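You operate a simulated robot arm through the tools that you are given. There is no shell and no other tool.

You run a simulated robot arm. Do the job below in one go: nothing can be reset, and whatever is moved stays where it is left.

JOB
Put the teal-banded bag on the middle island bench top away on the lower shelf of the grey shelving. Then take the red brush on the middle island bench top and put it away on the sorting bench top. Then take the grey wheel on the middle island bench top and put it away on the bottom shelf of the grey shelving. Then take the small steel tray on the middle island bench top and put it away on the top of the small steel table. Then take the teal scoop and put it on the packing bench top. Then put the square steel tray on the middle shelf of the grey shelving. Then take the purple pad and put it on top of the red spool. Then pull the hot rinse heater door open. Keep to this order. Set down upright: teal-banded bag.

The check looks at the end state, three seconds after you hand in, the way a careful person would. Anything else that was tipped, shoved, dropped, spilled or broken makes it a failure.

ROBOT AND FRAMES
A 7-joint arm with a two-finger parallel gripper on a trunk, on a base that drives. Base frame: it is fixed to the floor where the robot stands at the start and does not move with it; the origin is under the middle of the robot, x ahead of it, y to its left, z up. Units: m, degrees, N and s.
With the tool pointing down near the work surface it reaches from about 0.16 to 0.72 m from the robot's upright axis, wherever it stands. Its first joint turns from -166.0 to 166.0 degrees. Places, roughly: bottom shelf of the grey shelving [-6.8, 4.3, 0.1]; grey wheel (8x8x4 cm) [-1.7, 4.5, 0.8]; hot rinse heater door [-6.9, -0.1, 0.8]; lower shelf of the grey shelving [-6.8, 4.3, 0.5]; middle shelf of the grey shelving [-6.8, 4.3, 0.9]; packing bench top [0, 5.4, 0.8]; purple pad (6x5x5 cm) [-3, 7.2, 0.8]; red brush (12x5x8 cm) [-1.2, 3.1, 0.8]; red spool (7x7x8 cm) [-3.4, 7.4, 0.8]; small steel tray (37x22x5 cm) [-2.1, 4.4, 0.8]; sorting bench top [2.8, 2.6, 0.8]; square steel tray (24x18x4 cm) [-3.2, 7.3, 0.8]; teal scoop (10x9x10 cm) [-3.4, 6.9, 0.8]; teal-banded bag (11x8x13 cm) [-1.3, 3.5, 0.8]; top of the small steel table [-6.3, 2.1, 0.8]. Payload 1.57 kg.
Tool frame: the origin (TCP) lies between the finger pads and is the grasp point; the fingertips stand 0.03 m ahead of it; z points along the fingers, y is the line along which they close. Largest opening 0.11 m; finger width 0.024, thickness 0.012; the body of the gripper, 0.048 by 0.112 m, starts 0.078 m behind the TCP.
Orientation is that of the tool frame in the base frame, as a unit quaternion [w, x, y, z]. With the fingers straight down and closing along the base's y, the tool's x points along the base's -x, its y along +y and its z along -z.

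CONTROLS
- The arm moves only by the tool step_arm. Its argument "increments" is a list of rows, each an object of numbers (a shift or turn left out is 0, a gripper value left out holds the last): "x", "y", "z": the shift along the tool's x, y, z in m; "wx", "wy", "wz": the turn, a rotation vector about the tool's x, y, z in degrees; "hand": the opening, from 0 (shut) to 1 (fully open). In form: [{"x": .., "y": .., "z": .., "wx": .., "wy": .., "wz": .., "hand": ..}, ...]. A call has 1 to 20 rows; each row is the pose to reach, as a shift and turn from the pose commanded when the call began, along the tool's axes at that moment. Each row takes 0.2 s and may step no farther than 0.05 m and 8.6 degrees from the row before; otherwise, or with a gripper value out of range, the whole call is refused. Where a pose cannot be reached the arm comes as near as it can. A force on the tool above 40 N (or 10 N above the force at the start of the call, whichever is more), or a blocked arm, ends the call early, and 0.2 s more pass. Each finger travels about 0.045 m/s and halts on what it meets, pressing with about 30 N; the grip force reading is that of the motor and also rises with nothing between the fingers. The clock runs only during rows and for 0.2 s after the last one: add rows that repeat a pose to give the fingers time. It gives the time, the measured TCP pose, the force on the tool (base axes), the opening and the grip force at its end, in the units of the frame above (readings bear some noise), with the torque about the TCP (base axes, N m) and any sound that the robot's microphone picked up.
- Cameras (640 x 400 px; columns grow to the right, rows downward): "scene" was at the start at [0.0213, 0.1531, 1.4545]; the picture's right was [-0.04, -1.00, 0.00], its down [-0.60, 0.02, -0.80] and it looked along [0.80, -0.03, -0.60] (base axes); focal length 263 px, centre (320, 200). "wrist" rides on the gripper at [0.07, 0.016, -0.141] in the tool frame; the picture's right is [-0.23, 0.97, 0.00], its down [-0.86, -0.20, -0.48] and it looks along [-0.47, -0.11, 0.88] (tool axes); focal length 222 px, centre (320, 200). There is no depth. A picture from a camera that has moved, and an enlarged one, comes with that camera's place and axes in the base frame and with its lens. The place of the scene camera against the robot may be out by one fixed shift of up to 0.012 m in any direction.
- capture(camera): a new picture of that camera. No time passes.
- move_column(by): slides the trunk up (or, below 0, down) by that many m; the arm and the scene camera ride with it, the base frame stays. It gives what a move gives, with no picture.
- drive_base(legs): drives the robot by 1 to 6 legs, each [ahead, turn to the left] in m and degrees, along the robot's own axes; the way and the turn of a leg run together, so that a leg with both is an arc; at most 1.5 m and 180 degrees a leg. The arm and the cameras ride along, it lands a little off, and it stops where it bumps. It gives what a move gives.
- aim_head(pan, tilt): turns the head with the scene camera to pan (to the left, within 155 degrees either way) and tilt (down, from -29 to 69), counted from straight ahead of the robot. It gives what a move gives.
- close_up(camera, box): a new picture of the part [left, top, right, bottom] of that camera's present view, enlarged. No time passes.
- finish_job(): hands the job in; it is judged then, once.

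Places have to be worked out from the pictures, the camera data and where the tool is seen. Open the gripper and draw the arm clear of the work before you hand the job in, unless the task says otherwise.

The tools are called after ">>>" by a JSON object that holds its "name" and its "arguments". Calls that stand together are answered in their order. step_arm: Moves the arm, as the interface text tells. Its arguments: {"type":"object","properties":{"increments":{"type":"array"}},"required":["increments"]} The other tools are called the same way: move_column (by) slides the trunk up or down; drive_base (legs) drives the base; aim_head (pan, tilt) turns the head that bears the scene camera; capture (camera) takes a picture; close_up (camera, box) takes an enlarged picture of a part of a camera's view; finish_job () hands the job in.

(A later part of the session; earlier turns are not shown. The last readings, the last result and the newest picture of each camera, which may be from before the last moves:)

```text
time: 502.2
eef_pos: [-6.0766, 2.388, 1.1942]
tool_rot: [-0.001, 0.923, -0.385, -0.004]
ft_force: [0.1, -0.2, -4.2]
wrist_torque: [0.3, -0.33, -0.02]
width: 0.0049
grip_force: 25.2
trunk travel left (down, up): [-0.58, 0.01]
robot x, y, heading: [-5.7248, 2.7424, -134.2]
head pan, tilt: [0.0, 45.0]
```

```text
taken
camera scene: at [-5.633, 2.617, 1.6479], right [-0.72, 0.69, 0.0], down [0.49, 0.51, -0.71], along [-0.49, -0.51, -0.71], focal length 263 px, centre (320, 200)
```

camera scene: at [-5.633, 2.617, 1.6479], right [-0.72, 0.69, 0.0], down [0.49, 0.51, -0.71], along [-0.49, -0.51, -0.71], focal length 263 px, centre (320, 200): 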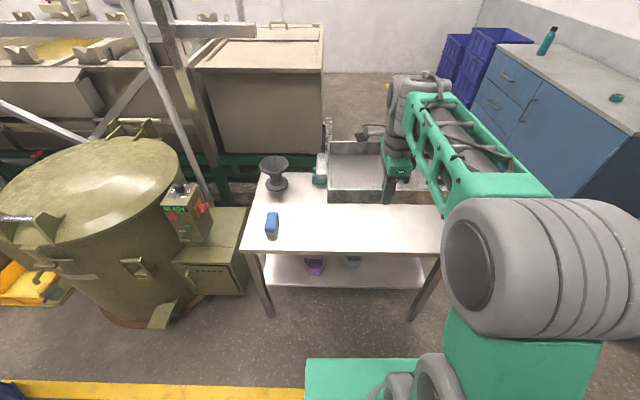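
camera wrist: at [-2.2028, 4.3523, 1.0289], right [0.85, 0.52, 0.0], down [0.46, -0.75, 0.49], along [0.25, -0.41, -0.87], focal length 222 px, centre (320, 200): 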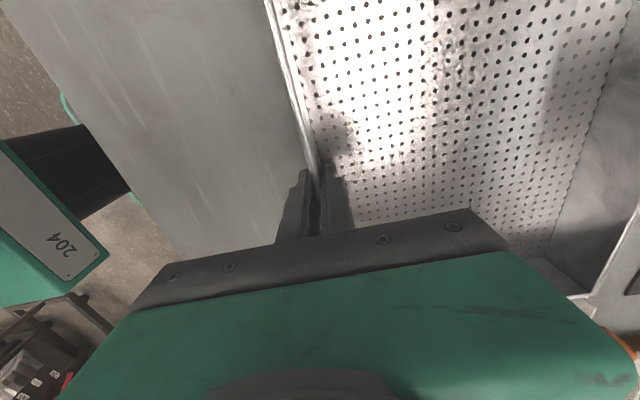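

The tray hangs in front of the table. I move 0.1 m closer, then line the tray up with the free front area.

>>> {"name": "drive_base", "arguments": {"legs": [[0.1, 0]]}}

>>> {"name": "step_arm", "arguments": {"increments": [{"x": -0.025, "y": 0.005}, {"x": -0.05, "y": 0.01}, {"x": -0.05, "y": 0.01}]}}

>>> {"name": "capture", "arguments": {"camera": "scene"}}

>>> {"name": "capture", "arguments": {"camera": "wrist"}}

```text
time: 503.3
eef_pos: [-6.1462, 2.3184, 1.1926]
tool_rot: [-0.002, 0.923, -0.385, -0.002]
ft_force: [0.3, 0.1, -4.6]
wrist_torque: [0.35, -0.38, 0.02]
width: 0.0048
grip_force: 25.6
trunk travel left (down, up): [-0.58, 0.01]
robot x, y, heading: [-5.794, 2.6676, -134.1]
head pan, tilt: [0.0, 45.0]
```

```text
time: 504.1
eef_pos: [-6.1887, 2.347, 1.1936]
tool_rot: [-0.002, 0.922, -0.387, -0.003]
ft_force: [0.4, 0.6, -4.0]
wrist_torque: [0.32, -0.35, 0.04]
width: 0.0048
grip_force: 24.8
trunk travel left (down, up): [-0.58, 0.01]
robot x, y, heading: [-5.7936, 2.6665, -134.0]
head pan, tilt: [0.0, 45.0]
```

```text
taken
camera scene: at [-5.7019, 2.5462, 1.648], right [-0.72, 0.69, 0.0], down [0.49, 0.51, -0.71], along [-0.49, -0.51, -0.71], focal length 263 px, centre (320, 200)
```

scene: 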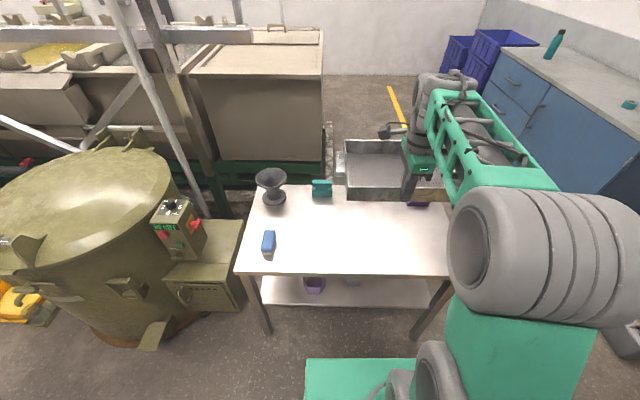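

```text
taken
camera wrist: at [-6.1511, 2.2844, 1.3334], right [-0.85, -0.52, 0.0], down [-0.46, 0.75, 0.49], along [-0.25, 0.41, -0.87], focal length 222 px, centre (320, 200)
```

wrist: 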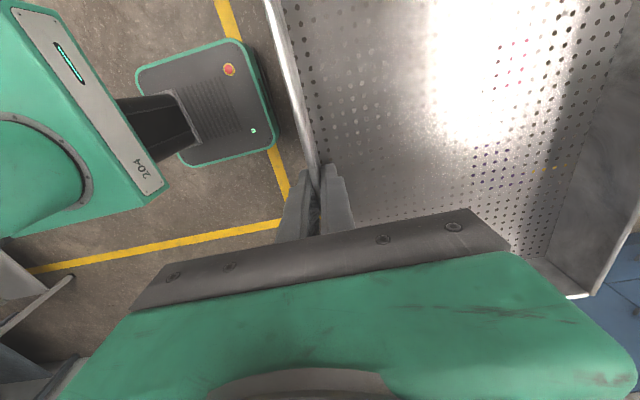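

The tray is over the free area, aligned with the table. I shift it 3 cm further in and lower with the trunk.

>>> {"name": "step_arm", "arguments": {"increments": [{"y": 0.015}, {"y": 0.03}, {"y": 0.03}]}}

>>> {"name": "move_column", "arguments": {"by": -0.28}}

>>> {"name": "capture", "arguments": {"camera": "scene"}}

```text
time: 504.9
eef_pos: [-6.2085, 2.3262, 1.195]
tool_rot: [-0.002, 0.923, -0.386, -0.004]
ft_force: [-0.1, 0.5, -4.9]
wrist_torque: [0.34, -0.34, 0.01]
width: 0.0047
grip_force: 25.2
trunk travel left (down, up): [-0.58, 0.01]
robot x, y, heading: [-5.7934, 2.6638, -134.0]
head pan, tilt: [0.0, 45.0]
```

```text
time: 507.8
eef_pos: [-6.2094, 2.3265, 0.9125]
tool_rot: [-0.003, 0.922, -0.386, -0.003]
ft_force: [-0.5, 0.7, -4.8]
wrist_torque: [0.31, -0.36, -0.01]
width: 0.0051
grip_force: 25.9
trunk travel left (down, up): [-0.3, 0.29]
robot x, y, heading: [-5.7951, 2.6657, -134.1]
head pan, tilt: [0.0, 45.0]
```

```text
taken
camera scene: at [-5.7019, 2.5463, 1.368], right [-0.72, 0.69, 0.0], down [0.49, 0.51, -0.71], along [-0.49, -0.51, -0.71], focal length 263 px, centre (320, 200)
```

scene: 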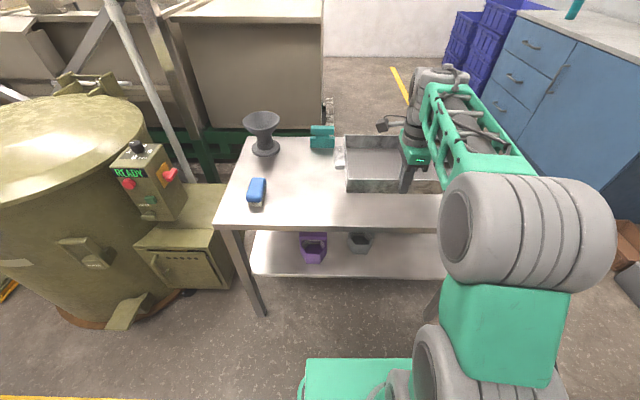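

>>> {"name": "close_up", "arguments": {"camera": "scene", "box": [220, 100, 470, 250]}}

```text
2.56 times, centred on (345, 175) of scene
camera zoom: at [-5.7019, 2.5463, 1.368], right [-0.72, 0.69, 0.0], down [0.49, 0.51, -0.71], along [-0.49, -0.51, -0.71], focal length 672 px, centre (256, 264)
```

zoom: 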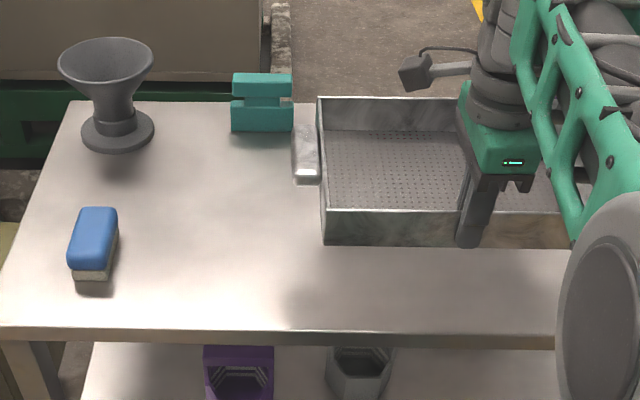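

There is ample room on the left, so I shift the tray 4 cm that way for more clearance from the purple piece, then lower it.

>>> {"name": "step_arm", "arguments": {"increments": [{"x": 0.02}, {"x": 0.04}, {"x": 0.04, "z": 0.02}, {"x": 0.04, "z": 0.04}, {"x": 0.04, "z": 0.052}, {"x": 0.04, "z": 0.052}]}}

>>> {"name": "step_arm", "arguments": {"increments": [{"z": 0.004}, {"z": 0.008}, {"z": 0.012}, {"z": 0.016}, {"z": 0.016}]}}

```text
time: 509.2
eef_pos: [-6.1823, 2.299, 0.8618]
tool_rot: [-0.002, 0.923, -0.386, -0.003]
ft_force: [-0.7, 0.1, -4.0]
wrist_torque: [0.35, -0.34, -0.02]
width: 0.005
grip_force: 25.2
trunk travel left (down, up): [-0.3, 0.29]
robot x, y, heading: [-5.7957, 2.6668, -133.9]
head pan, tilt: [0.0, 45.0]
```

```text
time: 510.4
eef_pos: [-6.1823, 2.2983, 0.8465]
tool_rot: [-0.002, 0.923, -0.385, -0.003]
ft_force: [-0.2, 0.5, -4.9]
wrist_torque: [0.32, -0.31, 0.01]
width: 0.0049
grip_force: 25.5
trunk travel left (down, up): [-0.3, 0.29]
robot x, y, heading: [-5.7937, 2.6626, -133.8]
head pan, tilt: [0.0, 45.0]
```

>>> {"name": "step_arm", "arguments": {"increments": [{"z": 0.003}, {"z": 0.006}, {"z": 0.009}, {"z": 0.012}, {"z": 0.012}]}}

>>> {"name": "close_up", "arguments": {"camera": "scene", "box": [220, 100, 470, 250]}}

```text
time: 511.6
eef_pos: [-6.1821, 2.2993, 0.8339]
tool_rot: [-0.002, 0.922, -0.386, -0.004]
ft_force: [0.0, 0.0, -4.8]
wrist_torque: [0.35, -0.35, -0.01]
width: 0.005
grip_force: 25.1
trunk travel left (down, up): [-0.3, 0.29]
robot x, y, heading: [-5.7941, 2.6686, -133.8]
head pan, tilt: [0.0, 45.0]
```

```text
2.56 times, centred on (345, 175) of scene
camera zoom: at [-5.7019, 2.5462, 1.368], right [-0.72, 0.69, 0.0], down [0.49, 0.51, -0.71], along [-0.49, -0.51, -0.71], focal length 672 px, centre (256, 264)
```

zoom: 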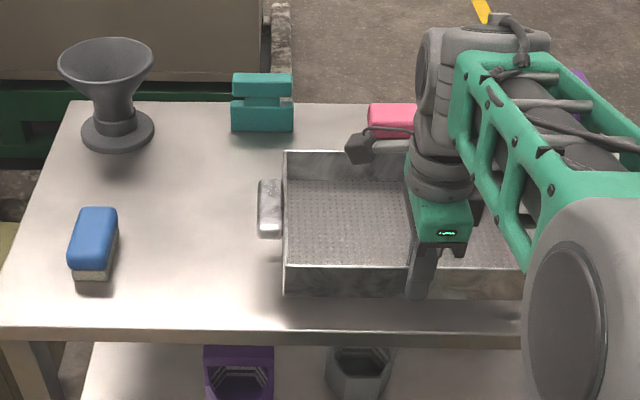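

Not yet down at TCP 0.834; this table is a little lower. I continue.

>>> {"name": "step_arm", "arguments": {"increments": [{"z": 0.004}, {"z": 0.008}, {"z": 0.012}, {"z": 0.016}, {"z": 0.02}, {"z": 0.02}]}}

```text
time: 513.0
eef_pos: [-6.1817, 2.2974, 0.8139]
tool_rot: [-0.002, 0.923, -0.386, -0.003]
ft_force: [0.0, -0.2, -3.9]
wrist_torque: [0.33, -0.34, -0.01]
width: 0.0048
grip_force: 25.2
trunk travel left (down, up): [-0.3, 0.29]
robot x, y, heading: [-5.7929, 2.669, -133.9]
head pan, tilt: [0.0, 45.0]
```

>>> {"name": "step_arm", "arguments": {"increments": [{"z": 0.004}, {"z": 0.008}, {"z": 0.012}, {"z": 0.016}, {"z": 0.016}]}}

>>> {"name": "close_up", "arguments": {"camera": "scene", "box": [220, 100, 470, 250]}}

```text
time: 514.2
eef_pos: [-6.1824, 2.2989, 0.7978]
tool_rot: [-0.002, 0.922, -0.386, -0.002]
ft_force: [0.0, 0.1, -4.1]
wrist_torque: [0.31, -0.37, -0.02]
width: 0.0049
grip_force: 25.4
trunk travel left (down, up): [-0.3, 0.29]
robot x, y, heading: [-5.7913, 2.6675, -134.1]
head pan, tilt: [0.0, 45.0]
```

```text
2.56 times, centred on (345, 175) of scene
camera zoom: at [-5.7019, 2.5462, 1.368], right [-0.72, 0.69, 0.0], down [0.49, 0.51, -0.71], along [-0.49, -0.51, -0.71], focal length 672 px, centre (256, 264)
```

zoom: 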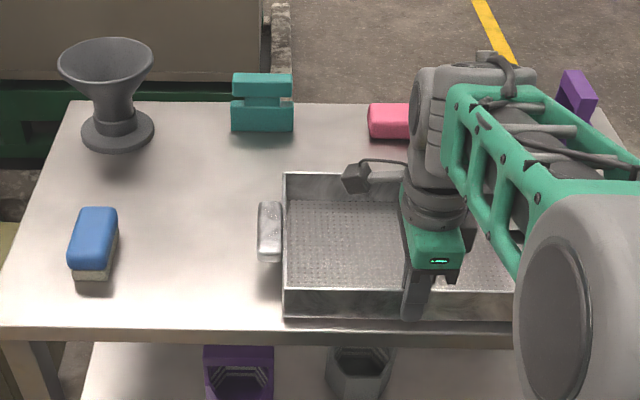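

By comparing camera heights I find this table's top is at z≈0.745, so its front edge lies at w≈-2.746, right under the tray's near wall. I raise 1 cm, move the tray 5 cm further in and continue down.

>>> {"name": "step_arm", "arguments": {"increments": [{"z": -0.012}, {"z": -0.012, "y": 0.025}, {"z": -0.012, "y": 0.05}, {"z": -0.012, "y": 0.05}]}}

>>> {"name": "close_up", "arguments": {"camera": "scene", "box": [220, 100, 470, 250]}}

```text
time: 515.2
eef_pos: [-6.2187, 2.2626, 0.8085]
tool_rot: [-0.002, 0.923, -0.386, -0.004]
ft_force: [-0.1, -0.5, -4.3]
wrist_torque: [0.34, -0.33, 0.0]
width: 0.0048
grip_force: 25.2
trunk travel left (down, up): [-0.3, 0.29]
robot x, y, heading: [-5.7905, 2.6707, -133.8]
head pan, tilt: [0.0, 45.0]
```

```text
2.56 times, centred on (345, 175) of scene
camera zoom: at [-5.7021, 2.5461, 1.368], right [-0.72, 0.69, 0.0], down [0.49, 0.51, -0.71], along [-0.49, -0.51, -0.71], focal length 672 px, centre (256, 264)
```

zoom: 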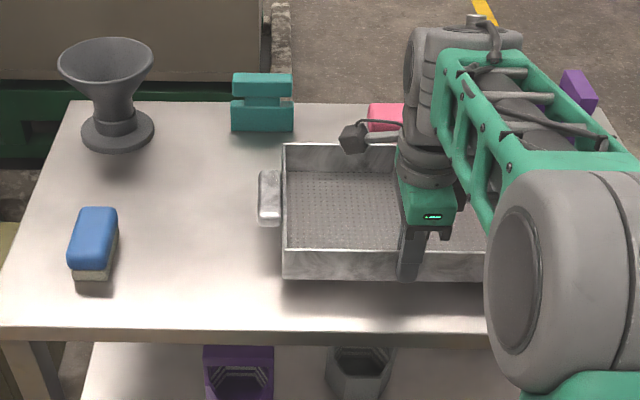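

>>> {"name": "step_arm", "arguments": {"increments": [{"z": 0.005}, {"z": 0.01}, {"z": 0.014}, {"z": 0.018}, {"z": 0.018}]}}

```text
time: 516.4
eef_pos: [-6.2169, 2.2642, 0.7925]
tool_rot: [-0.003, 0.922, -0.386, -0.003]
ft_force: [0.4, 0.5, -4.1]
wrist_torque: [0.34, -0.35, -0.03]
width: 0.0048
grip_force: 24.8
trunk travel left (down, up): [-0.3, 0.29]
robot x, y, heading: [-5.7925, 2.6633, -134.1]
head pan, tilt: [0.0, 45.0]
```

>>> {"name": "step_arm", "arguments": {"increments": [{"z": 0.003}, {"z": 0.006}, {"z": 0.009}, {"z": 0.012}, {"z": 0.012}]}}

```text
time: 517.6
eef_pos: [-6.2175, 2.2629, 0.784]
tool_rot: [0.001, 0.923, -0.386, -0.004]
ft_force: [-1.5, -1.8, 32.0]
wrist_torque: [0.23, -0.4, -0.09]
width: 0.0046
grip_force: 25.5
trunk travel left (down, up): [-0.3, 0.29]
robot x, y, heading: [-5.7896, 2.669, -134.1]
head pan, tilt: [0.0, 45.0]
```

Contact at TCP 0.784, as computed. I ease off and open the fingers slowly.

>>> {"name": "step_arm", "arguments": {"increments": [{"z": -0.003}, {"z": -0.003}]}}

>>> {"name": "step_arm", "arguments": {"increments": [{"hand": 0.1}, {"hand": 0.2}, {"hand": 0.3}, {"hand": 0.3}, {"hand": 0.3}]}}

>>> {"name": "close_up", "arguments": {"camera": "scene", "box": [220, 100, 470, 250]}}

```text
time: 518.2
eef_pos: [-6.2189, 2.2634, 0.784]
tool_rot: [0.0, 0.922, -0.386, -0.003]
ft_force: [-8.9, -6.7, 23.2]
wrist_torque: [-0.02, 0.21, 0.02]
width: 0.005
grip_force: 25.2
trunk travel left (down, up): [-0.3, 0.29]
robot x, y, heading: [-5.7932, 2.6651, -133.7]
head pan, tilt: [0.0, 45.0]
```

```text
time: 519.4
eef_pos: [-6.2159, 2.2643, 0.7845]
tool_rot: [-0.002, 0.923, -0.385, -0.003]
ft_force: [6.8, 5.4, 20.9]
wrist_torque: [-0.23, -0.12, 0.1]
width: 0.0254
grip_force: 0.0
trunk travel left (down, up): [-0.3, 0.29]
robot x, y, heading: [-5.7907, 2.6683, -133.8]
head pan, tilt: [0.0, 45.0]
```

```text
2.56 times, centred on (345, 175) of scene
camera zoom: at [-5.7, 2.5481, 1.368], right [-0.72, 0.69, 0.0], down [0.49, 0.51, -0.71], along [-0.49, -0.51, -0.71], focal length 672 px, centre (256, 264)
```

zoom: 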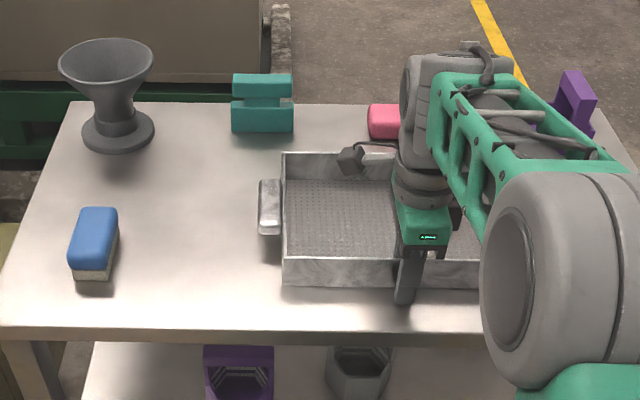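

The hand still feels 21 N, probably a fingertip on the tray floor. I lift slightly and re-read.

>>> {"name": "step_arm", "arguments": {"increments": [{"z": -0.004}, {"z": -0.008}, {"z": -0.008}]}}

>>> {"name": "capture", "arguments": {"camera": "wrist"}}

```text
time: 520.2
eef_pos: [-6.2167, 2.2628, 0.7897]
tool_rot: [-0.002, 0.923, -0.386, -0.003]
ft_force: [0.9, -0.1, 0.8]
wrist_torque: [-0.03, 0.02, -0.03]
width: 0.033
grip_force: 0.0
trunk travel left (down, up): [-0.3, 0.29]
robot x, y, heading: [-5.7899, 2.6693, -134.1]
head pan, tilt: [0.0, 45.0]
```

```text
taken
camera wrist: at [-6.1798, 2.2008, 0.9304], right [-0.85, -0.52, 0.0], down [-0.46, 0.75, 0.49], along [-0.25, 0.41, -0.87], focal length 222 px, centre (320, 200)
```

wrist: 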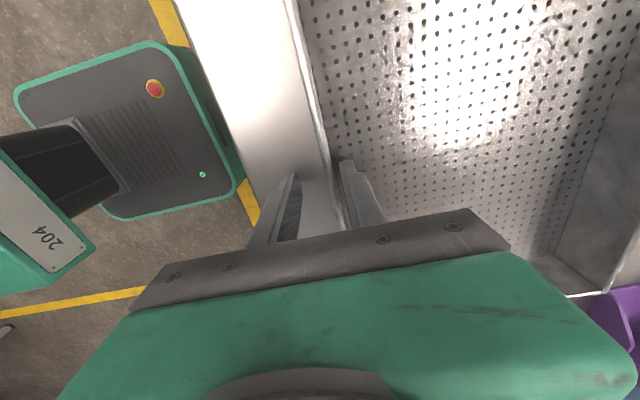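

The fingers are free on both sides of the wall. I raise straight up out of the tray.

>>> {"name": "step_arm", "arguments": {"increments": [{"z": -0.025}, {"z": -0.06}, {"z": -0.1}, {"z": -0.14}, {"z": -0.14}]}}

>>> {"name": "move_column", "arguments": {"by": 0.15}}

>>> {"name": "drive_base", "arguments": {"legs": [[-0.35, 0]]}}

>>> {"name": "capture", "arguments": {"camera": "scene"}}

```text
time: 521.4
eef_pos: [-6.215, 2.2612, 0.9316]
tool_rot: [-0.001, 0.923, -0.385, -0.003]
ft_force: [0.4, 0.5, -0.4]
wrist_torque: [0.0, -0.01, -0.02]
width: 0.0331
grip_force: 0.0
trunk travel left (down, up): [-0.3, 0.29]
robot x, y, heading: [-5.7932, 2.6687, -134.1]
head pan, tilt: [0.0, 45.0]
```

```text
time: 523.1
eef_pos: [-6.2155, 2.2608, 1.0822]
tool_rot: [-0.003, 0.923, -0.386, -0.003]
ft_force: [0.6, 0.6, -0.5]
wrist_torque: [0.01, 0.03, -0.01]
width: 0.0326
grip_force: 0.1
trunk travel left (down, up): [-0.45, 0.14]
robot x, y, heading: [-5.7927, 2.6675, -134.1]
head pan, tilt: [0.0, 45.0]
```

```text
time: 525.4
eef_pos: [-5.973, 2.5131, 1.0815]
tool_rot: [-0.002, 0.923, -0.386, -0.003]
ft_force: [1.0, -0.3, 0.6]
wrist_torque: [0.02, 0.0, -0.02]
width: 0.0329
grip_force: 0.0
trunk travel left (down, up): [-0.45, 0.14]
robot x, y, heading: [-5.5487, 2.9235, -134.0]
head pan, tilt: [0.0, 45.0]
```

```text
taken
camera scene: at [-5.4587, 2.7978, 1.518], right [-0.72, 0.7, 0.0], down [0.49, 0.51, -0.71], along [-0.49, -0.51, -0.71], focal length 263 px, centre (320, 200)
```

scene: 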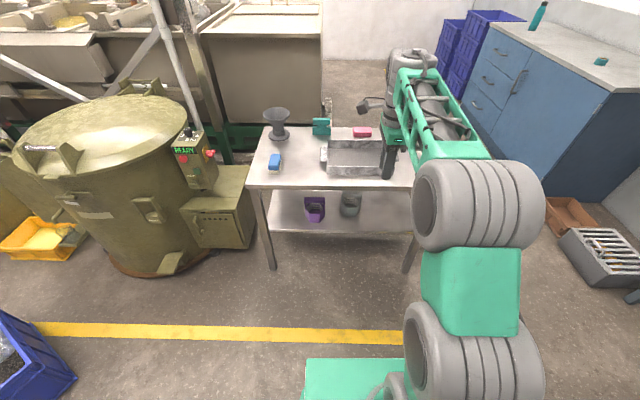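

The tray rests fully on the small table. Next the teal scoop on the bench at the back wall: I turn the tool back to its natural turn and drive over there.

>>> {"name": "step_arm", "arguments": {"increments": [{"wz": -8.5, "hand": 1}, {"wz": -17}, {"wz": -25.5}, {"wz": -34}, {"wz": -42.5}, {"wz": -51}, {"wz": -59.5}, {"wz": -68}, {"wz": -76.5}, {"wz": -85}, {"wz": -88}, {"wz": -88}]}}

>>> {"name": "drive_base", "arguments": {"legs": [[0, 169.7], [1.48, 0], [0, 9.3], [1.5, 0], [1.1, 0]]}}

>>> {"name": "aim_head", "arguments": {"pan": 75, "tilt": 30}}

>>> {"name": "capture", "arguments": {"camera": "scene"}}

```text
time: 528.0
eef_pos: [-5.9738, 2.5133, 1.0819]
tool_rot: [-0.003, 0.932, 0.364, 0.0]
ft_force: [-0.2, 0.2, 0.3]
wrist_torque: [0.01, -0.02, -0.01]
width: 0.11
grip_force: 0.1
trunk travel left (down, up): [-0.45, 0.14]
robot x, y, heading: [-5.5512, 2.9157, -134.1]
head pan, tilt: [0.0, 45.0]
```

```text
time: 555.3
eef_pos: [-2.0994, 6.0702, 1.0816]
tool_rot: [0.0, -0.363, 0.932, -0.003]
ft_force: [0.3, 0.0, 0.6]
wrist_torque: [-0.01, 0.0, 0.01]
width: 0.1101
grip_force: 0.0
trunk travel left (down, up): [-0.45, 0.14]
robot x, y, heading: [-2.5226, 5.6636, 45.8]
head pan, tilt: [0.0, 45.0]
```

```text
time: 556.8
eef_pos: [-2.0994, 6.0705, 1.0818]
tool_rot: [0.0, -0.363, 0.932, -0.004]
ft_force: [-0.3, 0.4, -0.1]
wrist_torque: [0.03, 0.0, 0.0]
width: 0.11
grip_force: 0.1
trunk travel left (down, up): [-0.45, 0.14]
robot x, y, heading: [-2.5233, 5.6594, 45.9]
head pan, tilt: [75.0, 30.0]
```

```text
taken
camera scene: at [-2.7281, 5.807, 1.5406], right [0.86, 0.51, 0.0], down [0.26, -0.43, -0.87], along [-0.45, 0.74, -0.5], focal length 263 px, centre (320, 200)
```

scene: 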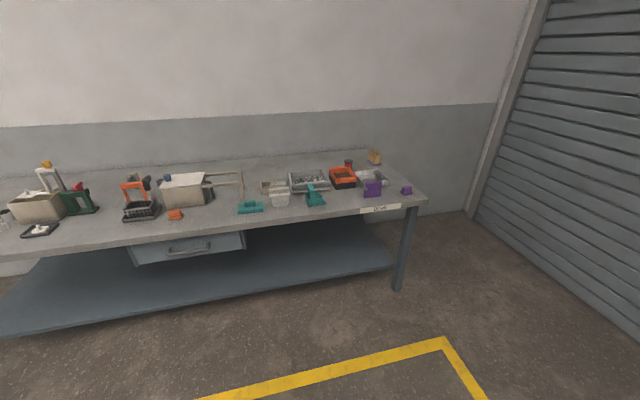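

>>> {"name": "close_up", "arguments": {"camera": "scene", "box": [220, 130, 440, 240]}}

```text
2.91 times, centred on (330, 185) of scene
camera zoom: at [-2.7281, 5.807, 1.5406], right [0.86, 0.51, 0.0], down [0.26, -0.43, -0.87], along [-0.45, 0.74, -0.5], focal length 764 px, centre (291, 244)
```

zoom: 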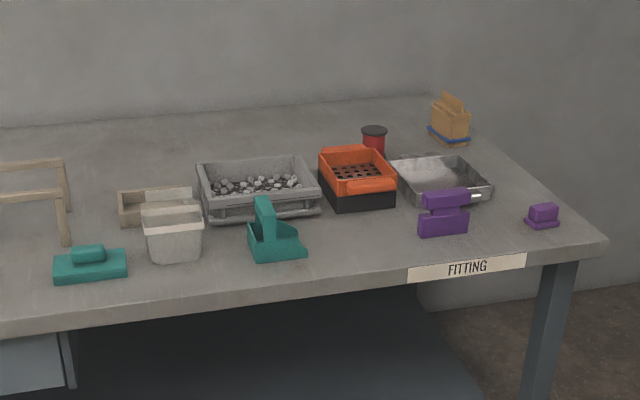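

The scoop stands near the bench's front edge at about (s 7.25, w 2.45). I drive up to it, facing the back wall.

>>> {"name": "drive_base", "arguments": {"legs": [[0, 75.1], [0.9, 0], [0, 14]]}}

>>> {"name": "aim_head", "arguments": {"pan": 0, "tilt": 45}}

>>> {"name": "capture", "arguments": {"camera": "scene"}}

>>> {"name": "capture", "arguments": {"camera": "wrist"}}

```text
time: 565.5
eef_pos: [-3.3815, 6.8545, 1.0823]
tool_rot: [-0.004, 0.912, -0.41, 0.002]
ft_force: [0.0, -1.2, -0.1]
wrist_torque: [0.01, 0.0, 0.01]
width: 0.1104
grip_force: 0.0
trunk travel left (down, up): [-0.45, 0.14]
robot x, y, heading: [-2.9827, 6.4218, 135.0]
head pan, tilt: [75.0, 30.0]
```

```text
time: 567.0
eef_pos: [-3.3805, 6.8549, 1.0809]
tool_rot: [-0.004, 0.912, -0.409, 0.001]
ft_force: [-0.5, -0.4, 0.2]
wrist_torque: [-0.02, -0.01, -0.01]
width: 0.1103
grip_force: 0.0
trunk travel left (down, up): [-0.45, 0.14]
robot x, y, heading: [-2.985, 6.4242, 135.2]
head pan, tilt: [0.0, 45.0]
```

```text
taken
camera scene: at [-3.1121, 6.3329, 1.518], right [0.71, 0.71, 0.0], down [0.5, -0.5, -0.71], along [-0.5, 0.5, -0.71], focal length 263 px, centre (320, 200)
```

scene: 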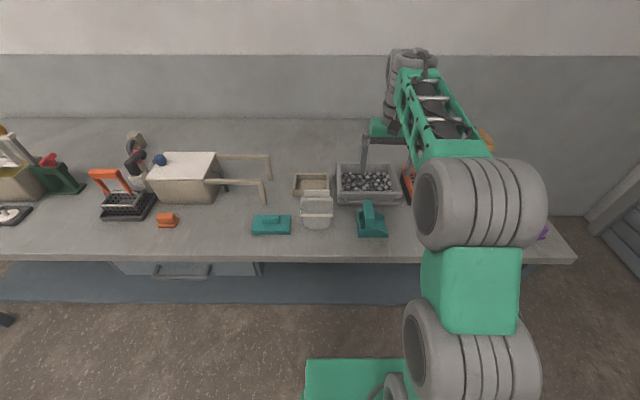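

```text
taken
camera wrist: at [-3.3487, 6.7913, 1.2217], right [-0.88, -0.48, -0.01], down [-0.42, 0.77, 0.48], along [-0.22, 0.42, -0.88], focal length 222 px, centre (320, 200)
```

wrist: 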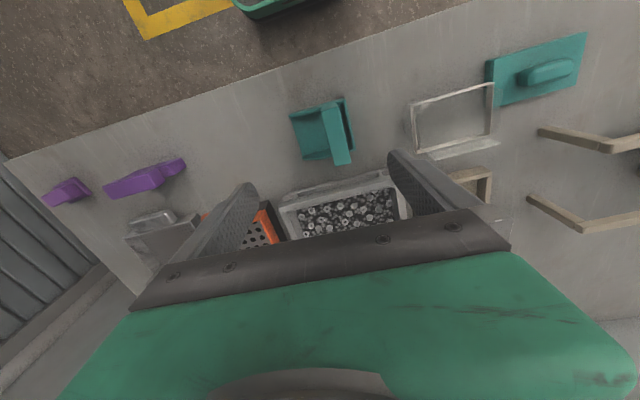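

Now I zoom in on the scoop in both views to understand its shape.

>>> {"name": "close_up", "arguments": {"camera": "scene", "box": [325, 180, 425, 255]}}

>>> {"name": "close_up", "arguments": {"camera": "wrist", "box": [260, 80, 400, 200]}}

```text
5.33 times, centred on (375, 218) of scene
camera zoom: at [-3.1121, 6.3329, 1.518], right [0.71, 0.71, 0.0], down [0.5, -0.5, -0.71], along [-0.5, 0.5, -0.71], focal length 1400 px, centre (27, 107)
```

zoom: 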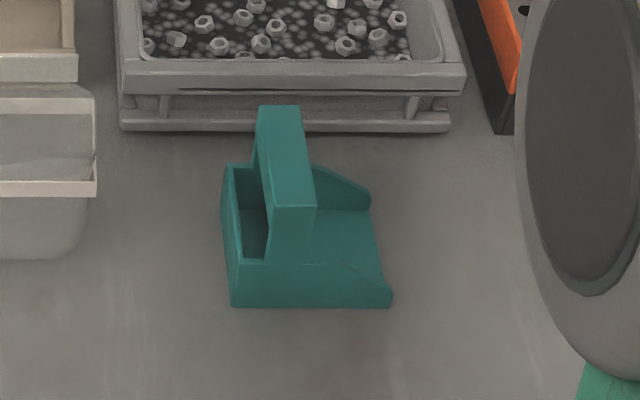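

```text
3.33 times, centred on (330, 140) of wrist
camera zoom: at [-3.3487, 6.7913, 1.2217], right [-0.88, -0.48, -0.01], down [-0.42, 0.77, 0.48], along [-0.22, 0.42, -0.88], focal length 740 px, centre (287, 400)
```

zoom: 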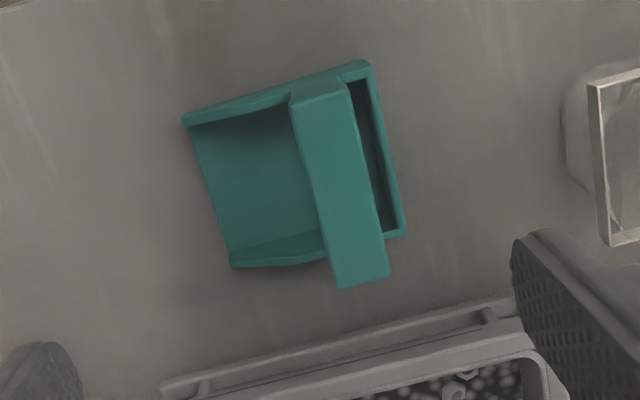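

The scoop has a bar handle on top (z≈0.91), running straight away from me, centred at about (-3.405, 6.843) and 2 cm wide. I line the fingers up across it and come down above it.

>>> {"name": "step_arm", "arguments": {"increments": [{"x": -0.0025, "y": 0.009, "z": 0.04, "wz": -1.3, "hand": 1}, {"x": -0.005, "y": 0.0175, "z": 0.08, "wz": -2.7}, {"x": -0.0074, "y": 0.0262, "z": 0.115, "wz": -2.7}, {"x": -0.0074, "y": 0.0262, "z": 0.115, "wz": -2.7}]}}

>>> {"name": "capture", "arguments": {"camera": "wrist"}}

>>> {"name": "close_up", "arguments": {"camera": "scene", "box": [325, 170, 425, 255]}}

```text
time: 568.0
eef_pos: [-3.4069, 6.8442, 0.9661]
tool_rot: [-0.003, 0.922, -0.387, 0.003]
ft_force: [-0.2, -0.2, 0.1]
wrist_torque: [0.0, -0.01, 0.01]
width: 0.1104
grip_force: 0.0
trunk travel left (down, up): [-0.45, 0.14]
robot x, y, heading: [-2.9773, 6.4224, 135.1]
head pan, tilt: [0.0, 45.0]
```

```text
taken
camera wrist: at [-3.3706, 6.7821, 1.1057], right [-0.85, -0.52, -0.01], down [-0.46, 0.75, 0.48], along [-0.24, 0.41, -0.88], focal length 222 px, centre (320, 200)
```

wrist: 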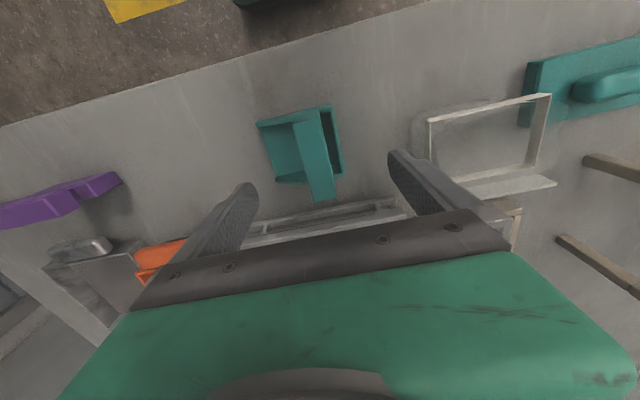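

```text
4.71 times, centred on (375, 212) of scene
camera zoom: at [-3.1123, 6.333, 1.518], right [0.71, 0.71, 0.0], down [0.5, -0.5, -0.71], along [-0.5, 0.5, -0.71], focal length 1236 px, centre (61, 141)
```

zoom: 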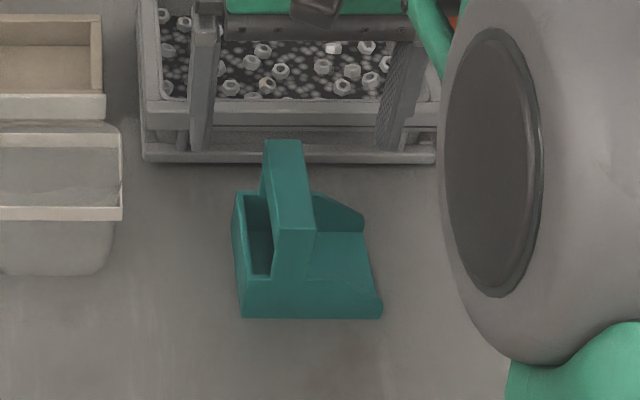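

The fingers are centred over the bar. I go down and close on it.

>>> {"name": "step_arm", "arguments": {"increments": [{"z": 0.03}, {"z": 0.06}, {"z": 0.074}, {"z": 0.074}]}}

>>> {"name": "close_up", "arguments": {"camera": "scene", "box": [325, 170, 425, 255]}}

>>> {"name": "step_arm", "arguments": {"increments": [{"hand": 0.7}, {"hand": 0.4}, {"hand": 0.1}, {"hand": 0}, {"hand": 0}, {"hand": 0}, {"hand": 0}, {"hand": 0}]}}

>>> {"name": "capture", "arguments": {"camera": "wrist"}}

```text
time: 569.0
eef_pos: [-3.4055, 6.8446, 0.8925]
tool_rot: [-0.003, 0.922, -0.388, 0.002]
ft_force: [-0.2, -0.3, -0.1]
wrist_torque: [-0.02, -0.03, 0.02]
width: 0.1098
grip_force: 0.0
trunk travel left (down, up): [-0.45, 0.14]
robot x, y, heading: [-2.9804, 6.4275, 135.3]
head pan, tilt: [0.0, 45.0]
```

```text
4.71 times, centred on (375, 212) of scene
camera zoom: at [-3.1121, 6.333, 1.518], right [0.71, 0.71, 0.0], down [0.5, -0.5, -0.71], along [-0.5, 0.5, -0.71], focal length 1236 px, centre (61, 141)
```

zoom: 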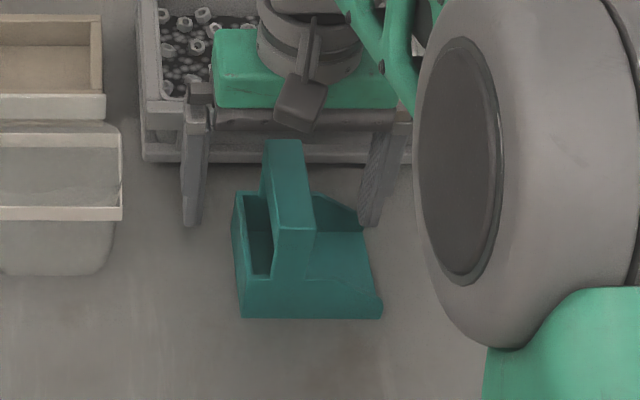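

```text
time: 570.8
eef_pos: [-3.4054, 6.845, 0.8921]
tool_rot: [-0.003, 0.922, -0.387, 0.002]
ft_force: [-0.6, -0.2, 0.3]
wrist_torque: [-0.09, 0.04, 0.0]
width: 0.0255
grip_force: 30.2
trunk travel left (down, up): [-0.45, 0.14]
robot x, y, heading: [-2.982, 6.4279, 135.1]
head pan, tilt: [0.0, 45.0]
```

```text
taken
camera wrist: at [-3.3698, 6.7819, 1.0325], right [-0.85, -0.52, -0.01], down [-0.46, 0.75, 0.48], along [-0.24, 0.41, -0.88], focal length 222 px, centre (320, 200)
```

wrist: 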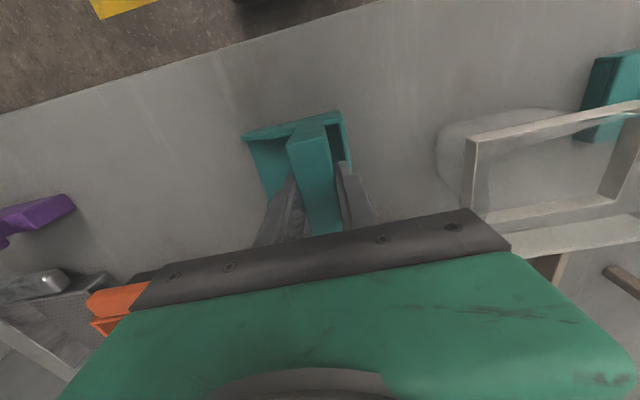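

The bar is gripped (2.5 cm, 30 N). I lift straight up.

>>> {"name": "step_arm", "arguments": {"increments": [{"z": -0.01}, {"z": -0.03}, {"z": -0.06}, {"z": -0.1}, {"z": -0.14}, {"z": -0.17}, {"z": -0.17}]}}

>>> {"name": "capture", "arguments": {"camera": "wrist"}}

>>> {"name": "capture", "arguments": {"camera": "scene"}}

```text
time: 572.4
eef_pos: [-3.4058, 6.8428, 1.0623]
tool_rot: [-0.003, 0.922, -0.387, 0.002]
ft_force: [-0.3, 0.6, -0.2]
wrist_torque: [-0.04, 0.02, -0.01]
width: 0.0254
grip_force: 29.9
trunk travel left (down, up): [-0.45, 0.14]
robot x, y, heading: [-2.9827, 6.426, 135.0]
head pan, tilt: [0.0, 45.0]
```

```text
taken
camera wrist: at [-3.3702, 6.7803, 1.2041], right [-0.85, -0.52, -0.01], down [-0.46, 0.75, 0.48], along [-0.24, 0.41, -0.88], focal length 222 px, centre (320, 200)
```

wrist: 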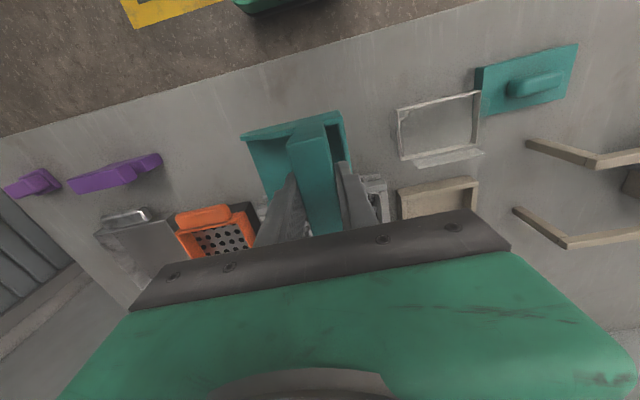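

```text
taken
camera scene: at [-3.1121, 6.3329, 1.518], right [0.71, 0.71, 0.0], down [0.5, -0.5, -0.71], along [-0.5, 0.5, -0.71], focal length 263 px, centre (320, 200)
```

scene: 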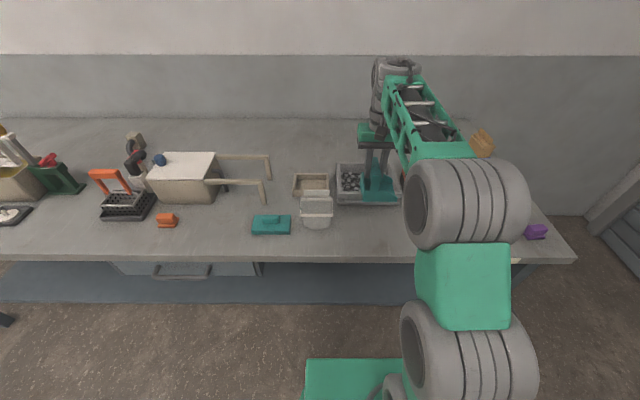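

The scoop is up. I back off from the bench and drive to the packing bench.

>>> {"name": "drive_base", "arguments": {"legs": [[-0.75, 0], [0, -166], [1.5, 0], [0, 76]]}}

>>> {"name": "aim_head", "arguments": {"pan": 0, "tilt": 38}}

>>> {"name": "capture", "arguments": {"camera": "scene"}}

```text
time: 593.6
eef_pos: [-0.7595, 5.5457, 1.064]
tool_rot: [0.0, -0.384, 0.923, -0.003]
ft_force: [0.2, 0.4, -1.4]
wrist_torque: [0.0, -0.01, -0.01]
width: 0.0256
grip_force: 30.1
trunk travel left (down, up): [-0.45, 0.14]
robot x, y, heading: [-1.1709, 5.112, 45.8]
head pan, tilt: [0.0, 45.0]
```

```text
time: 594.3
eef_pos: [-0.7588, 5.5456, 1.0636]
tool_rot: [0.001, -0.385, 0.923, -0.004]
ft_force: [0.3, 0.0, -1.3]
wrist_torque: [0.03, -0.03, 0.02]
width: 0.0256
grip_force: 30.4
trunk travel left (down, up): [-0.45, 0.14]
robot x, y, heading: [-1.1716, 5.1176, 46.1]
head pan, tilt: [0.0, 38.0]
```

```text
taken
camera scene: at [-1.2694, 5.244, 1.5282], right [0.72, -0.7, 0.0], down [-0.43, -0.44, -0.79], along [0.55, 0.57, -0.62], focal length 263 px, centre (320, 200)
```

scene: 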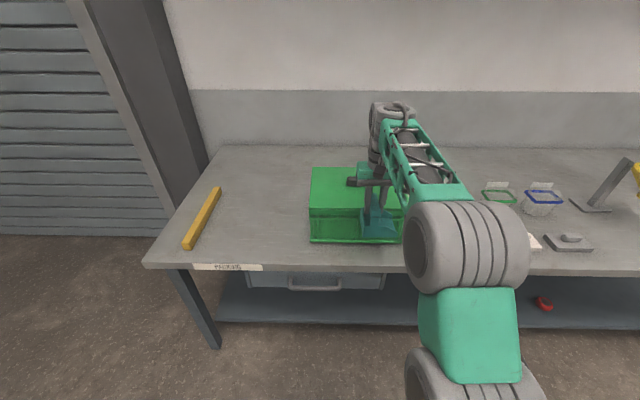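

There is free bench top between the yellow bar and the green crate. I raise the trunk 0.1 m to be safe over the crate, and shift the base closer and to the left.

>>> {"name": "move_column", "arguments": {"by": 0.1}}

>>> {"name": "drive_base", "arguments": {"legs": [[0, 40], [0.33, 0], [0, -40.5]]}}

>>> {"name": "aim_head", "arguments": {"pan": 10, "tilt": 45}}

>>> {"name": "capture", "arguments": {"camera": "scene"}}

```text
time: 595.6
eef_pos: [-0.7603, 5.5456, 1.1637]
tool_rot: [0.0, -0.384, 0.923, -0.003]
ft_force: [-1.0, 0.7, -0.7]
wrist_torque: [-0.03, 0.0, 0.0]
width: 0.0256
grip_force: 30.3
trunk travel left (down, up): [-0.55, 0.04]
robot x, y, heading: [-1.1703, 5.1096, 45.8]
head pan, tilt: [0.0, 38.0]
```

```text
time: 601.5
eef_pos: [-0.7351, 5.8719, 1.1635]
tool_rot: [0.001, -0.382, 0.924, -0.004]
ft_force: [-0.1, -0.6, -0.7]
wrist_torque: [0.05, 0.01, 0.03]
width: 0.0253
grip_force: 30.3
trunk travel left (down, up): [-0.55, 0.04]
robot x, y, heading: [-1.1494, 5.4446, 45.6]
head pan, tilt: [0.0, 38.0]
```

```text
time: 602.2
eef_pos: [-0.7356, 5.8725, 1.1621]
tool_rot: [0.001, -0.383, 0.924, -0.004]
ft_force: [0.4, -0.4, -0.9]
wrist_torque: [0.01, 0.02, 0.0]
width: 0.0255
grip_force: 29.5
trunk travel left (down, up): [-0.55, 0.04]
robot x, y, heading: [-1.1478, 5.4467, 45.8]
head pan, tilt: [10.0, 45.0]
```

```text
taken
camera scene: at [-1.2602, 5.5786, 1.618], right [0.83, -0.56, 0.0], down [-0.4, -0.58, -0.71], along [0.4, 0.58, -0.71], focal length 263 px, centre (320, 200)
```

scene: 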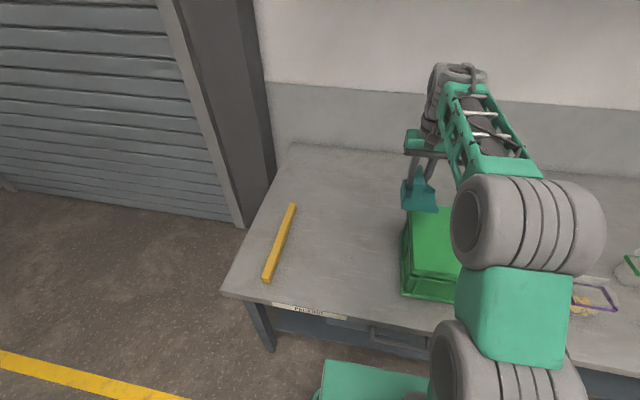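

The free stretch between crate (s≈4.63) and yellow bar (s≈5.10) is wide enough. I move the scoop over its middle and lower with the trunk.

>>> {"name": "step_arm", "arguments": {"increments": [{"x": 0.0065, "y": 0.0385}, {"x": 0.013, "y": 0.077}, {"x": 0.0195, "y": 0.1155}, {"x": 0.026, "y": 0.154}, {"x": 0.0323, "y": 0.1925}, {"x": 0.0323, "y": 0.1925}]}}

>>> {"name": "move_column", "arguments": {"by": -0.21}}

>>> {"name": "capture", "arguments": {"camera": "scene"}}

>>> {"name": "capture", "arguments": {"camera": "wrist"}}

```text
time: 603.6
eef_pos: [-0.8958, 5.9871, 1.1608]
tool_rot: [0.001, -0.383, 0.924, -0.004]
ft_force: [0.3, 0.5, -0.1]
wrist_torque: [0.04, 0.01, 0.02]
width: 0.0256
grip_force: 29.8
trunk travel left (down, up): [-0.55, 0.04]
robot x, y, heading: [-1.1457, 5.4441, 45.8]
head pan, tilt: [10.0, 45.0]
```

```text
time: 605.9
eef_pos: [-0.8964, 5.9851, 0.9519]
tool_rot: [0.0, -0.382, 0.924, -0.004]
ft_force: [0.1, -0.2, -0.8]
wrist_torque: [0.05, 0.01, 0.02]
width: 0.0253
grip_force: 30.1
trunk travel left (down, up): [-0.34, 0.25]
robot x, y, heading: [-1.1488, 5.4467, 45.6]
head pan, tilt: [10.0, 45.0]
```

```text
taken
camera scene: at [-1.2604, 5.5786, 1.408], right [0.83, -0.56, 0.0], down [-0.4, -0.58, -0.71], along [0.4, 0.58, -0.71], focal length 263 px, centre (320, 200)
```

scene: 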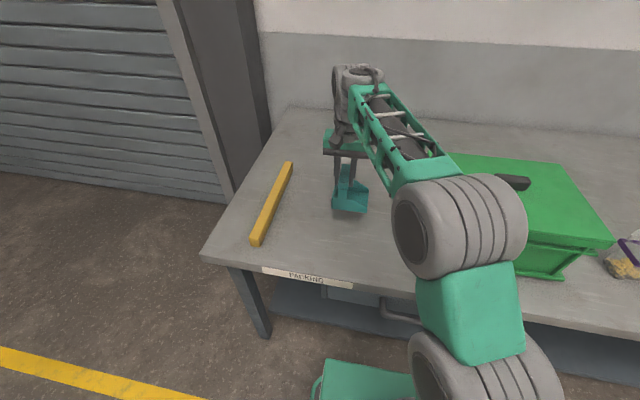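

```text
taken
camera wrist: at [-0.9572, 5.9488, 1.0921], right [-0.53, 0.85, -0.01], down [0.74, 0.47, 0.48], along [0.41, 0.25, -0.88], focal length 222 px, centre (320, 200)
```

wrist: 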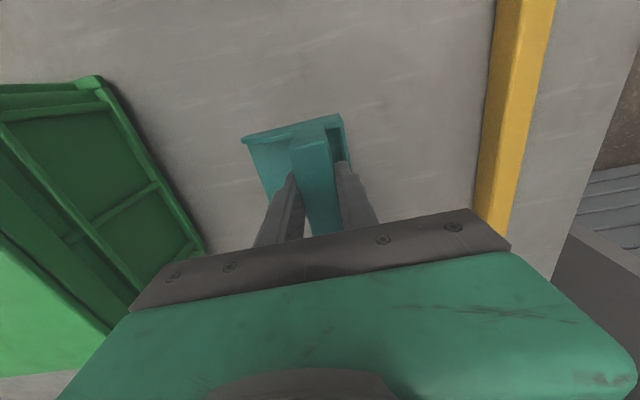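

The scoop hangs over clear bench top. I lower it, slowly at the end.

>>> {"name": "step_arm", "arguments": {"increments": [{"z": 0.02}, {"z": 0.04}, {"z": 0.052}, {"z": 0.052}]}}

>>> {"name": "step_arm", "arguments": {"increments": [{"z": 0.003}, {"z": 0.006}, {"z": 0.009}, {"z": 0.012}, {"z": 0.012}]}}

```text
time: 606.9
eef_pos: [-0.8936, 5.9859, 0.8999]
tool_rot: [0.001, -0.382, 0.924, -0.004]
ft_force: [-0.2, 0.0, -0.3]
wrist_torque: [0.01, 0.0, -0.04]
width: 0.0255
grip_force: 29.7
trunk travel left (down, up): [-0.34, 0.25]
robot x, y, heading: [-1.1489, 5.4481, 45.8]
head pan, tilt: [10.0, 45.0]
```

```text
time: 608.1
eef_pos: [-0.8956, 5.9866, 0.8908]
tool_rot: [0.004, -0.383, 0.924, -0.001]
ft_force: [2.1, 0.2, 26.8]
wrist_torque: [-0.24, 0.33, 0.03]
width: 0.0254
grip_force: 30.2
trunk travel left (down, up): [-0.34, 0.25]
robot x, y, heading: [-1.151, 5.4459, 45.9]
head pan, tilt: [10.0, 45.0]
```

Contact at TCP 0.891. I ease off and open.

>>> {"name": "step_arm", "arguments": {"increments": [{"z": -0.002}, {"z": -0.002}]}}

>>> {"name": "step_arm", "arguments": {"increments": [{"hand": 0.3}, {"hand": 0.4}, {"hand": 0.5}, {"hand": 0.6}, {"hand": 0.6}, {"hand": 0.6}]}}

>>> {"name": "step_arm", "arguments": {"increments": [{"z": -0.02}, {"z": -0.05}, {"z": -0.09}, {"z": -0.13}, {"z": -0.13}]}}

>>> {"name": "capture", "arguments": {"camera": "wrist"}}

>>> {"name": "capture", "arguments": {"camera": "scene"}}

```text
time: 608.7
eef_pos: [-0.8947, 5.9861, 0.8915]
tool_rot: [0.002, -0.384, 0.923, -0.002]
ft_force: [3.6, 5.3, 25.9]
wrist_torque: [0.36, -0.16, 0.03]
width: 0.0256
grip_force: 29.5
trunk travel left (down, up): [-0.34, 0.25]
robot x, y, heading: [-1.1494, 5.447, 45.5]
head pan, tilt: [10.0, 45.0]
```

```text
time: 610.1
eef_pos: [-0.8959, 5.9867, 0.8884]
tool_rot: [0.001, -0.383, 0.924, -0.003]
ft_force: [-0.4, -0.3, -0.4]
wrist_torque: [0.01, 0.0, -0.01]
width: 0.0659
grip_force: 0.1
trunk travel left (down, up): [-0.34, 0.25]
robot x, y, heading: [-1.1459, 5.4437, 45.6]
head pan, tilt: [10.0, 45.0]
```

```text
time: 611.3
eef_pos: [-0.8973, 5.9844, 1.0195]
tool_rot: [0.0, -0.382, 0.924, -0.003]
ft_force: [-0.5, -0.1, -0.1]
wrist_torque: [0.04, 0.0, 0.01]
width: 0.066
grip_force: 0.1
trunk travel left (down, up): [-0.34, 0.25]
robot x, y, heading: [-1.1463, 5.4414, 45.7]
head pan, tilt: [10.0, 45.0]
```

```text
taken
camera wrist: at [-0.9583, 5.947, 1.1604], right [-0.53, 0.85, -0.01], down [0.74, 0.47, 0.48], along [0.41, 0.25, -0.88], focal length 222 px, centre (320, 200)
```

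wrist: 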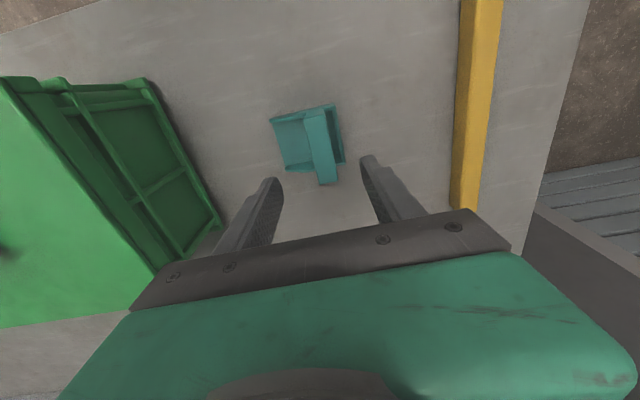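

```text
taken
camera scene: at [-1.2604, 5.5777, 1.408], right [0.83, -0.56, 0.0], down [-0.4, -0.58, -0.71], along [0.4, 0.58, -0.71], focal length 263 px, centre (320, 200)
```

scene: 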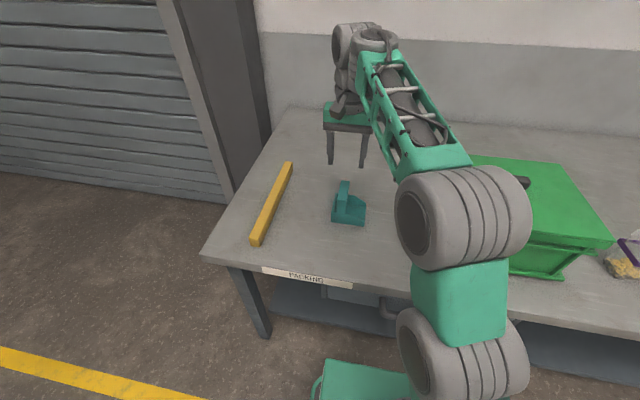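

The scoop stands on the packing bench. Next, the square steel tray: I back out, drive to the back bench and look at it from the front.

>>> {"name": "drive_base", "arguments": {"legs": [[-0.3, 0], [0, 86], [1.5, 0], [0.35, 0], [0, 3.3]]}}

>>> {"name": "aim_head", "arguments": {"pan": -12, "tilt": 42}}

>>> {"name": "capture", "arguments": {"camera": "scene"}}

>>> {"name": "capture", "arguments": {"camera": "wrist"}}

```text
time: 626.3
eef_pos: [-3.0961, 6.89, 1.0209]
tool_rot: [-0.003, 0.918, -0.397, 0.002]
ft_force: [-0.1, -0.1, 0.1]
wrist_torque: [0.02, 0.04, 0.03]
width: 0.0661
grip_force: 0.1
trunk travel left (down, up): [-0.34, 0.25]
robot x, y, heading: [-2.5625, 6.6218, 133.9]
head pan, tilt: [10.0, 45.0]
```

```text
time: 627.1
eef_pos: [-3.0942, 6.8891, 1.0194]
tool_rot: [-0.003, 0.919, -0.395, 0.002]
ft_force: [-0.1, -0.2, 0.4]
wrist_torque: [-0.03, -0.01, 0.03]
width: 0.0661
grip_force: 0.1
trunk travel left (down, up): [-0.34, 0.25]
robot x, y, heading: [-2.5652, 6.6207, 134.0]
head pan, tilt: [-12.0, 42.0]
```

```text
taken
camera scene: at [-2.6816, 6.5441, 1.4123], right [0.85, 0.53, 0.0], down [0.36, -0.57, -0.74], along [-0.39, 0.63, -0.67], focal length 263 px, centre (320, 200)
```

scene: 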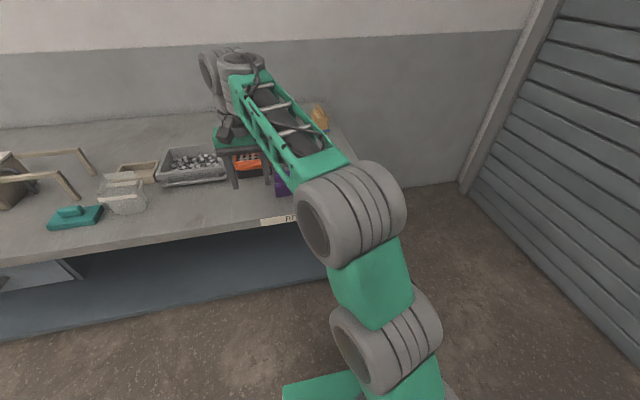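

```text
taken
camera wrist: at [-3.0608, 6.8263, 1.1598], right [-0.86, -0.5, -0.01], down [-0.45, 0.76, 0.48], along [-0.24, 0.42, -0.88], focal length 222 px, centre (320, 200)
```

wrist: 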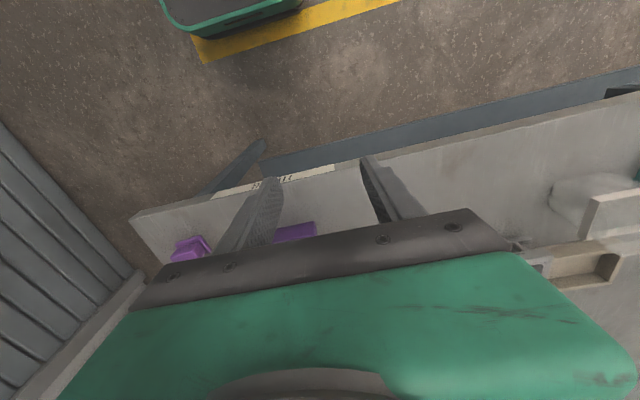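

The arm stands in front of the things I need to see. I move it aside to the right.

>>> {"name": "step_arm", "arguments": {"increments": [{"y": -0.045, "x": 0.005}, {"y": -0.09, "x": 0.01}, {"y": -0.135, "x": 0.015}, {"y": -0.18, "x": 0.02}, {"y": -0.225, "x": 0.025}, {"y": -0.27, "x": 0.03}, {"y": -0.315, "x": 0.035}, {"y": -0.36, "x": 0.04}, {"y": -0.405, "x": 0.045}, {"y": -0.44, "x": 0.05}, {"y": -0.44, "x": 0.05}]}}

>>> {"name": "aim_head", "arguments": {"pan": 0, "tilt": 35}}

>>> {"name": "capture", "arguments": {"camera": "scene"}}

```text
time: 629.5
eef_pos: [-2.7405, 7.1544, 1.0231]
tool_rot: [-0.003, 0.918, -0.395, 0.002]
ft_force: [0.3, 0.2, -0.2]
wrist_torque: [0.02, 0.06, -0.03]
width: 0.0661
grip_force: 0.0
trunk travel left (down, up): [-0.34, 0.25]
robot x, y, heading: [-2.564, 6.6246, 134.1]
head pan, tilt: [-12.0, 42.0]
```

```text
time: 630.3
eef_pos: [-2.7408, 7.1549, 1.0223]
tool_rot: [-0.004, 0.918, -0.396, 0.002]
ft_force: [0.8, -0.4, -0.9]
wrist_torque: [-0.01, -0.02, 0.01]
width: 0.0661
grip_force: 0.1
trunk travel left (down, up): [-0.34, 0.25]
robot x, y, heading: [-2.5636, 6.623, 134.0]
head pan, tilt: [0.0, 35.0]
```

```text
taken
camera scene: at [-2.6982, 6.5367, 1.4228], right [0.72, 0.69, 0.0], down [0.4, -0.41, -0.82], along [-0.57, 0.59, -0.57], focal length 263 px, centre (320, 200)
```

scene: 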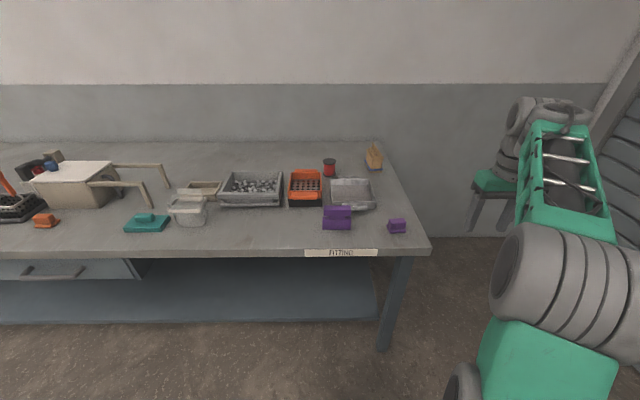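

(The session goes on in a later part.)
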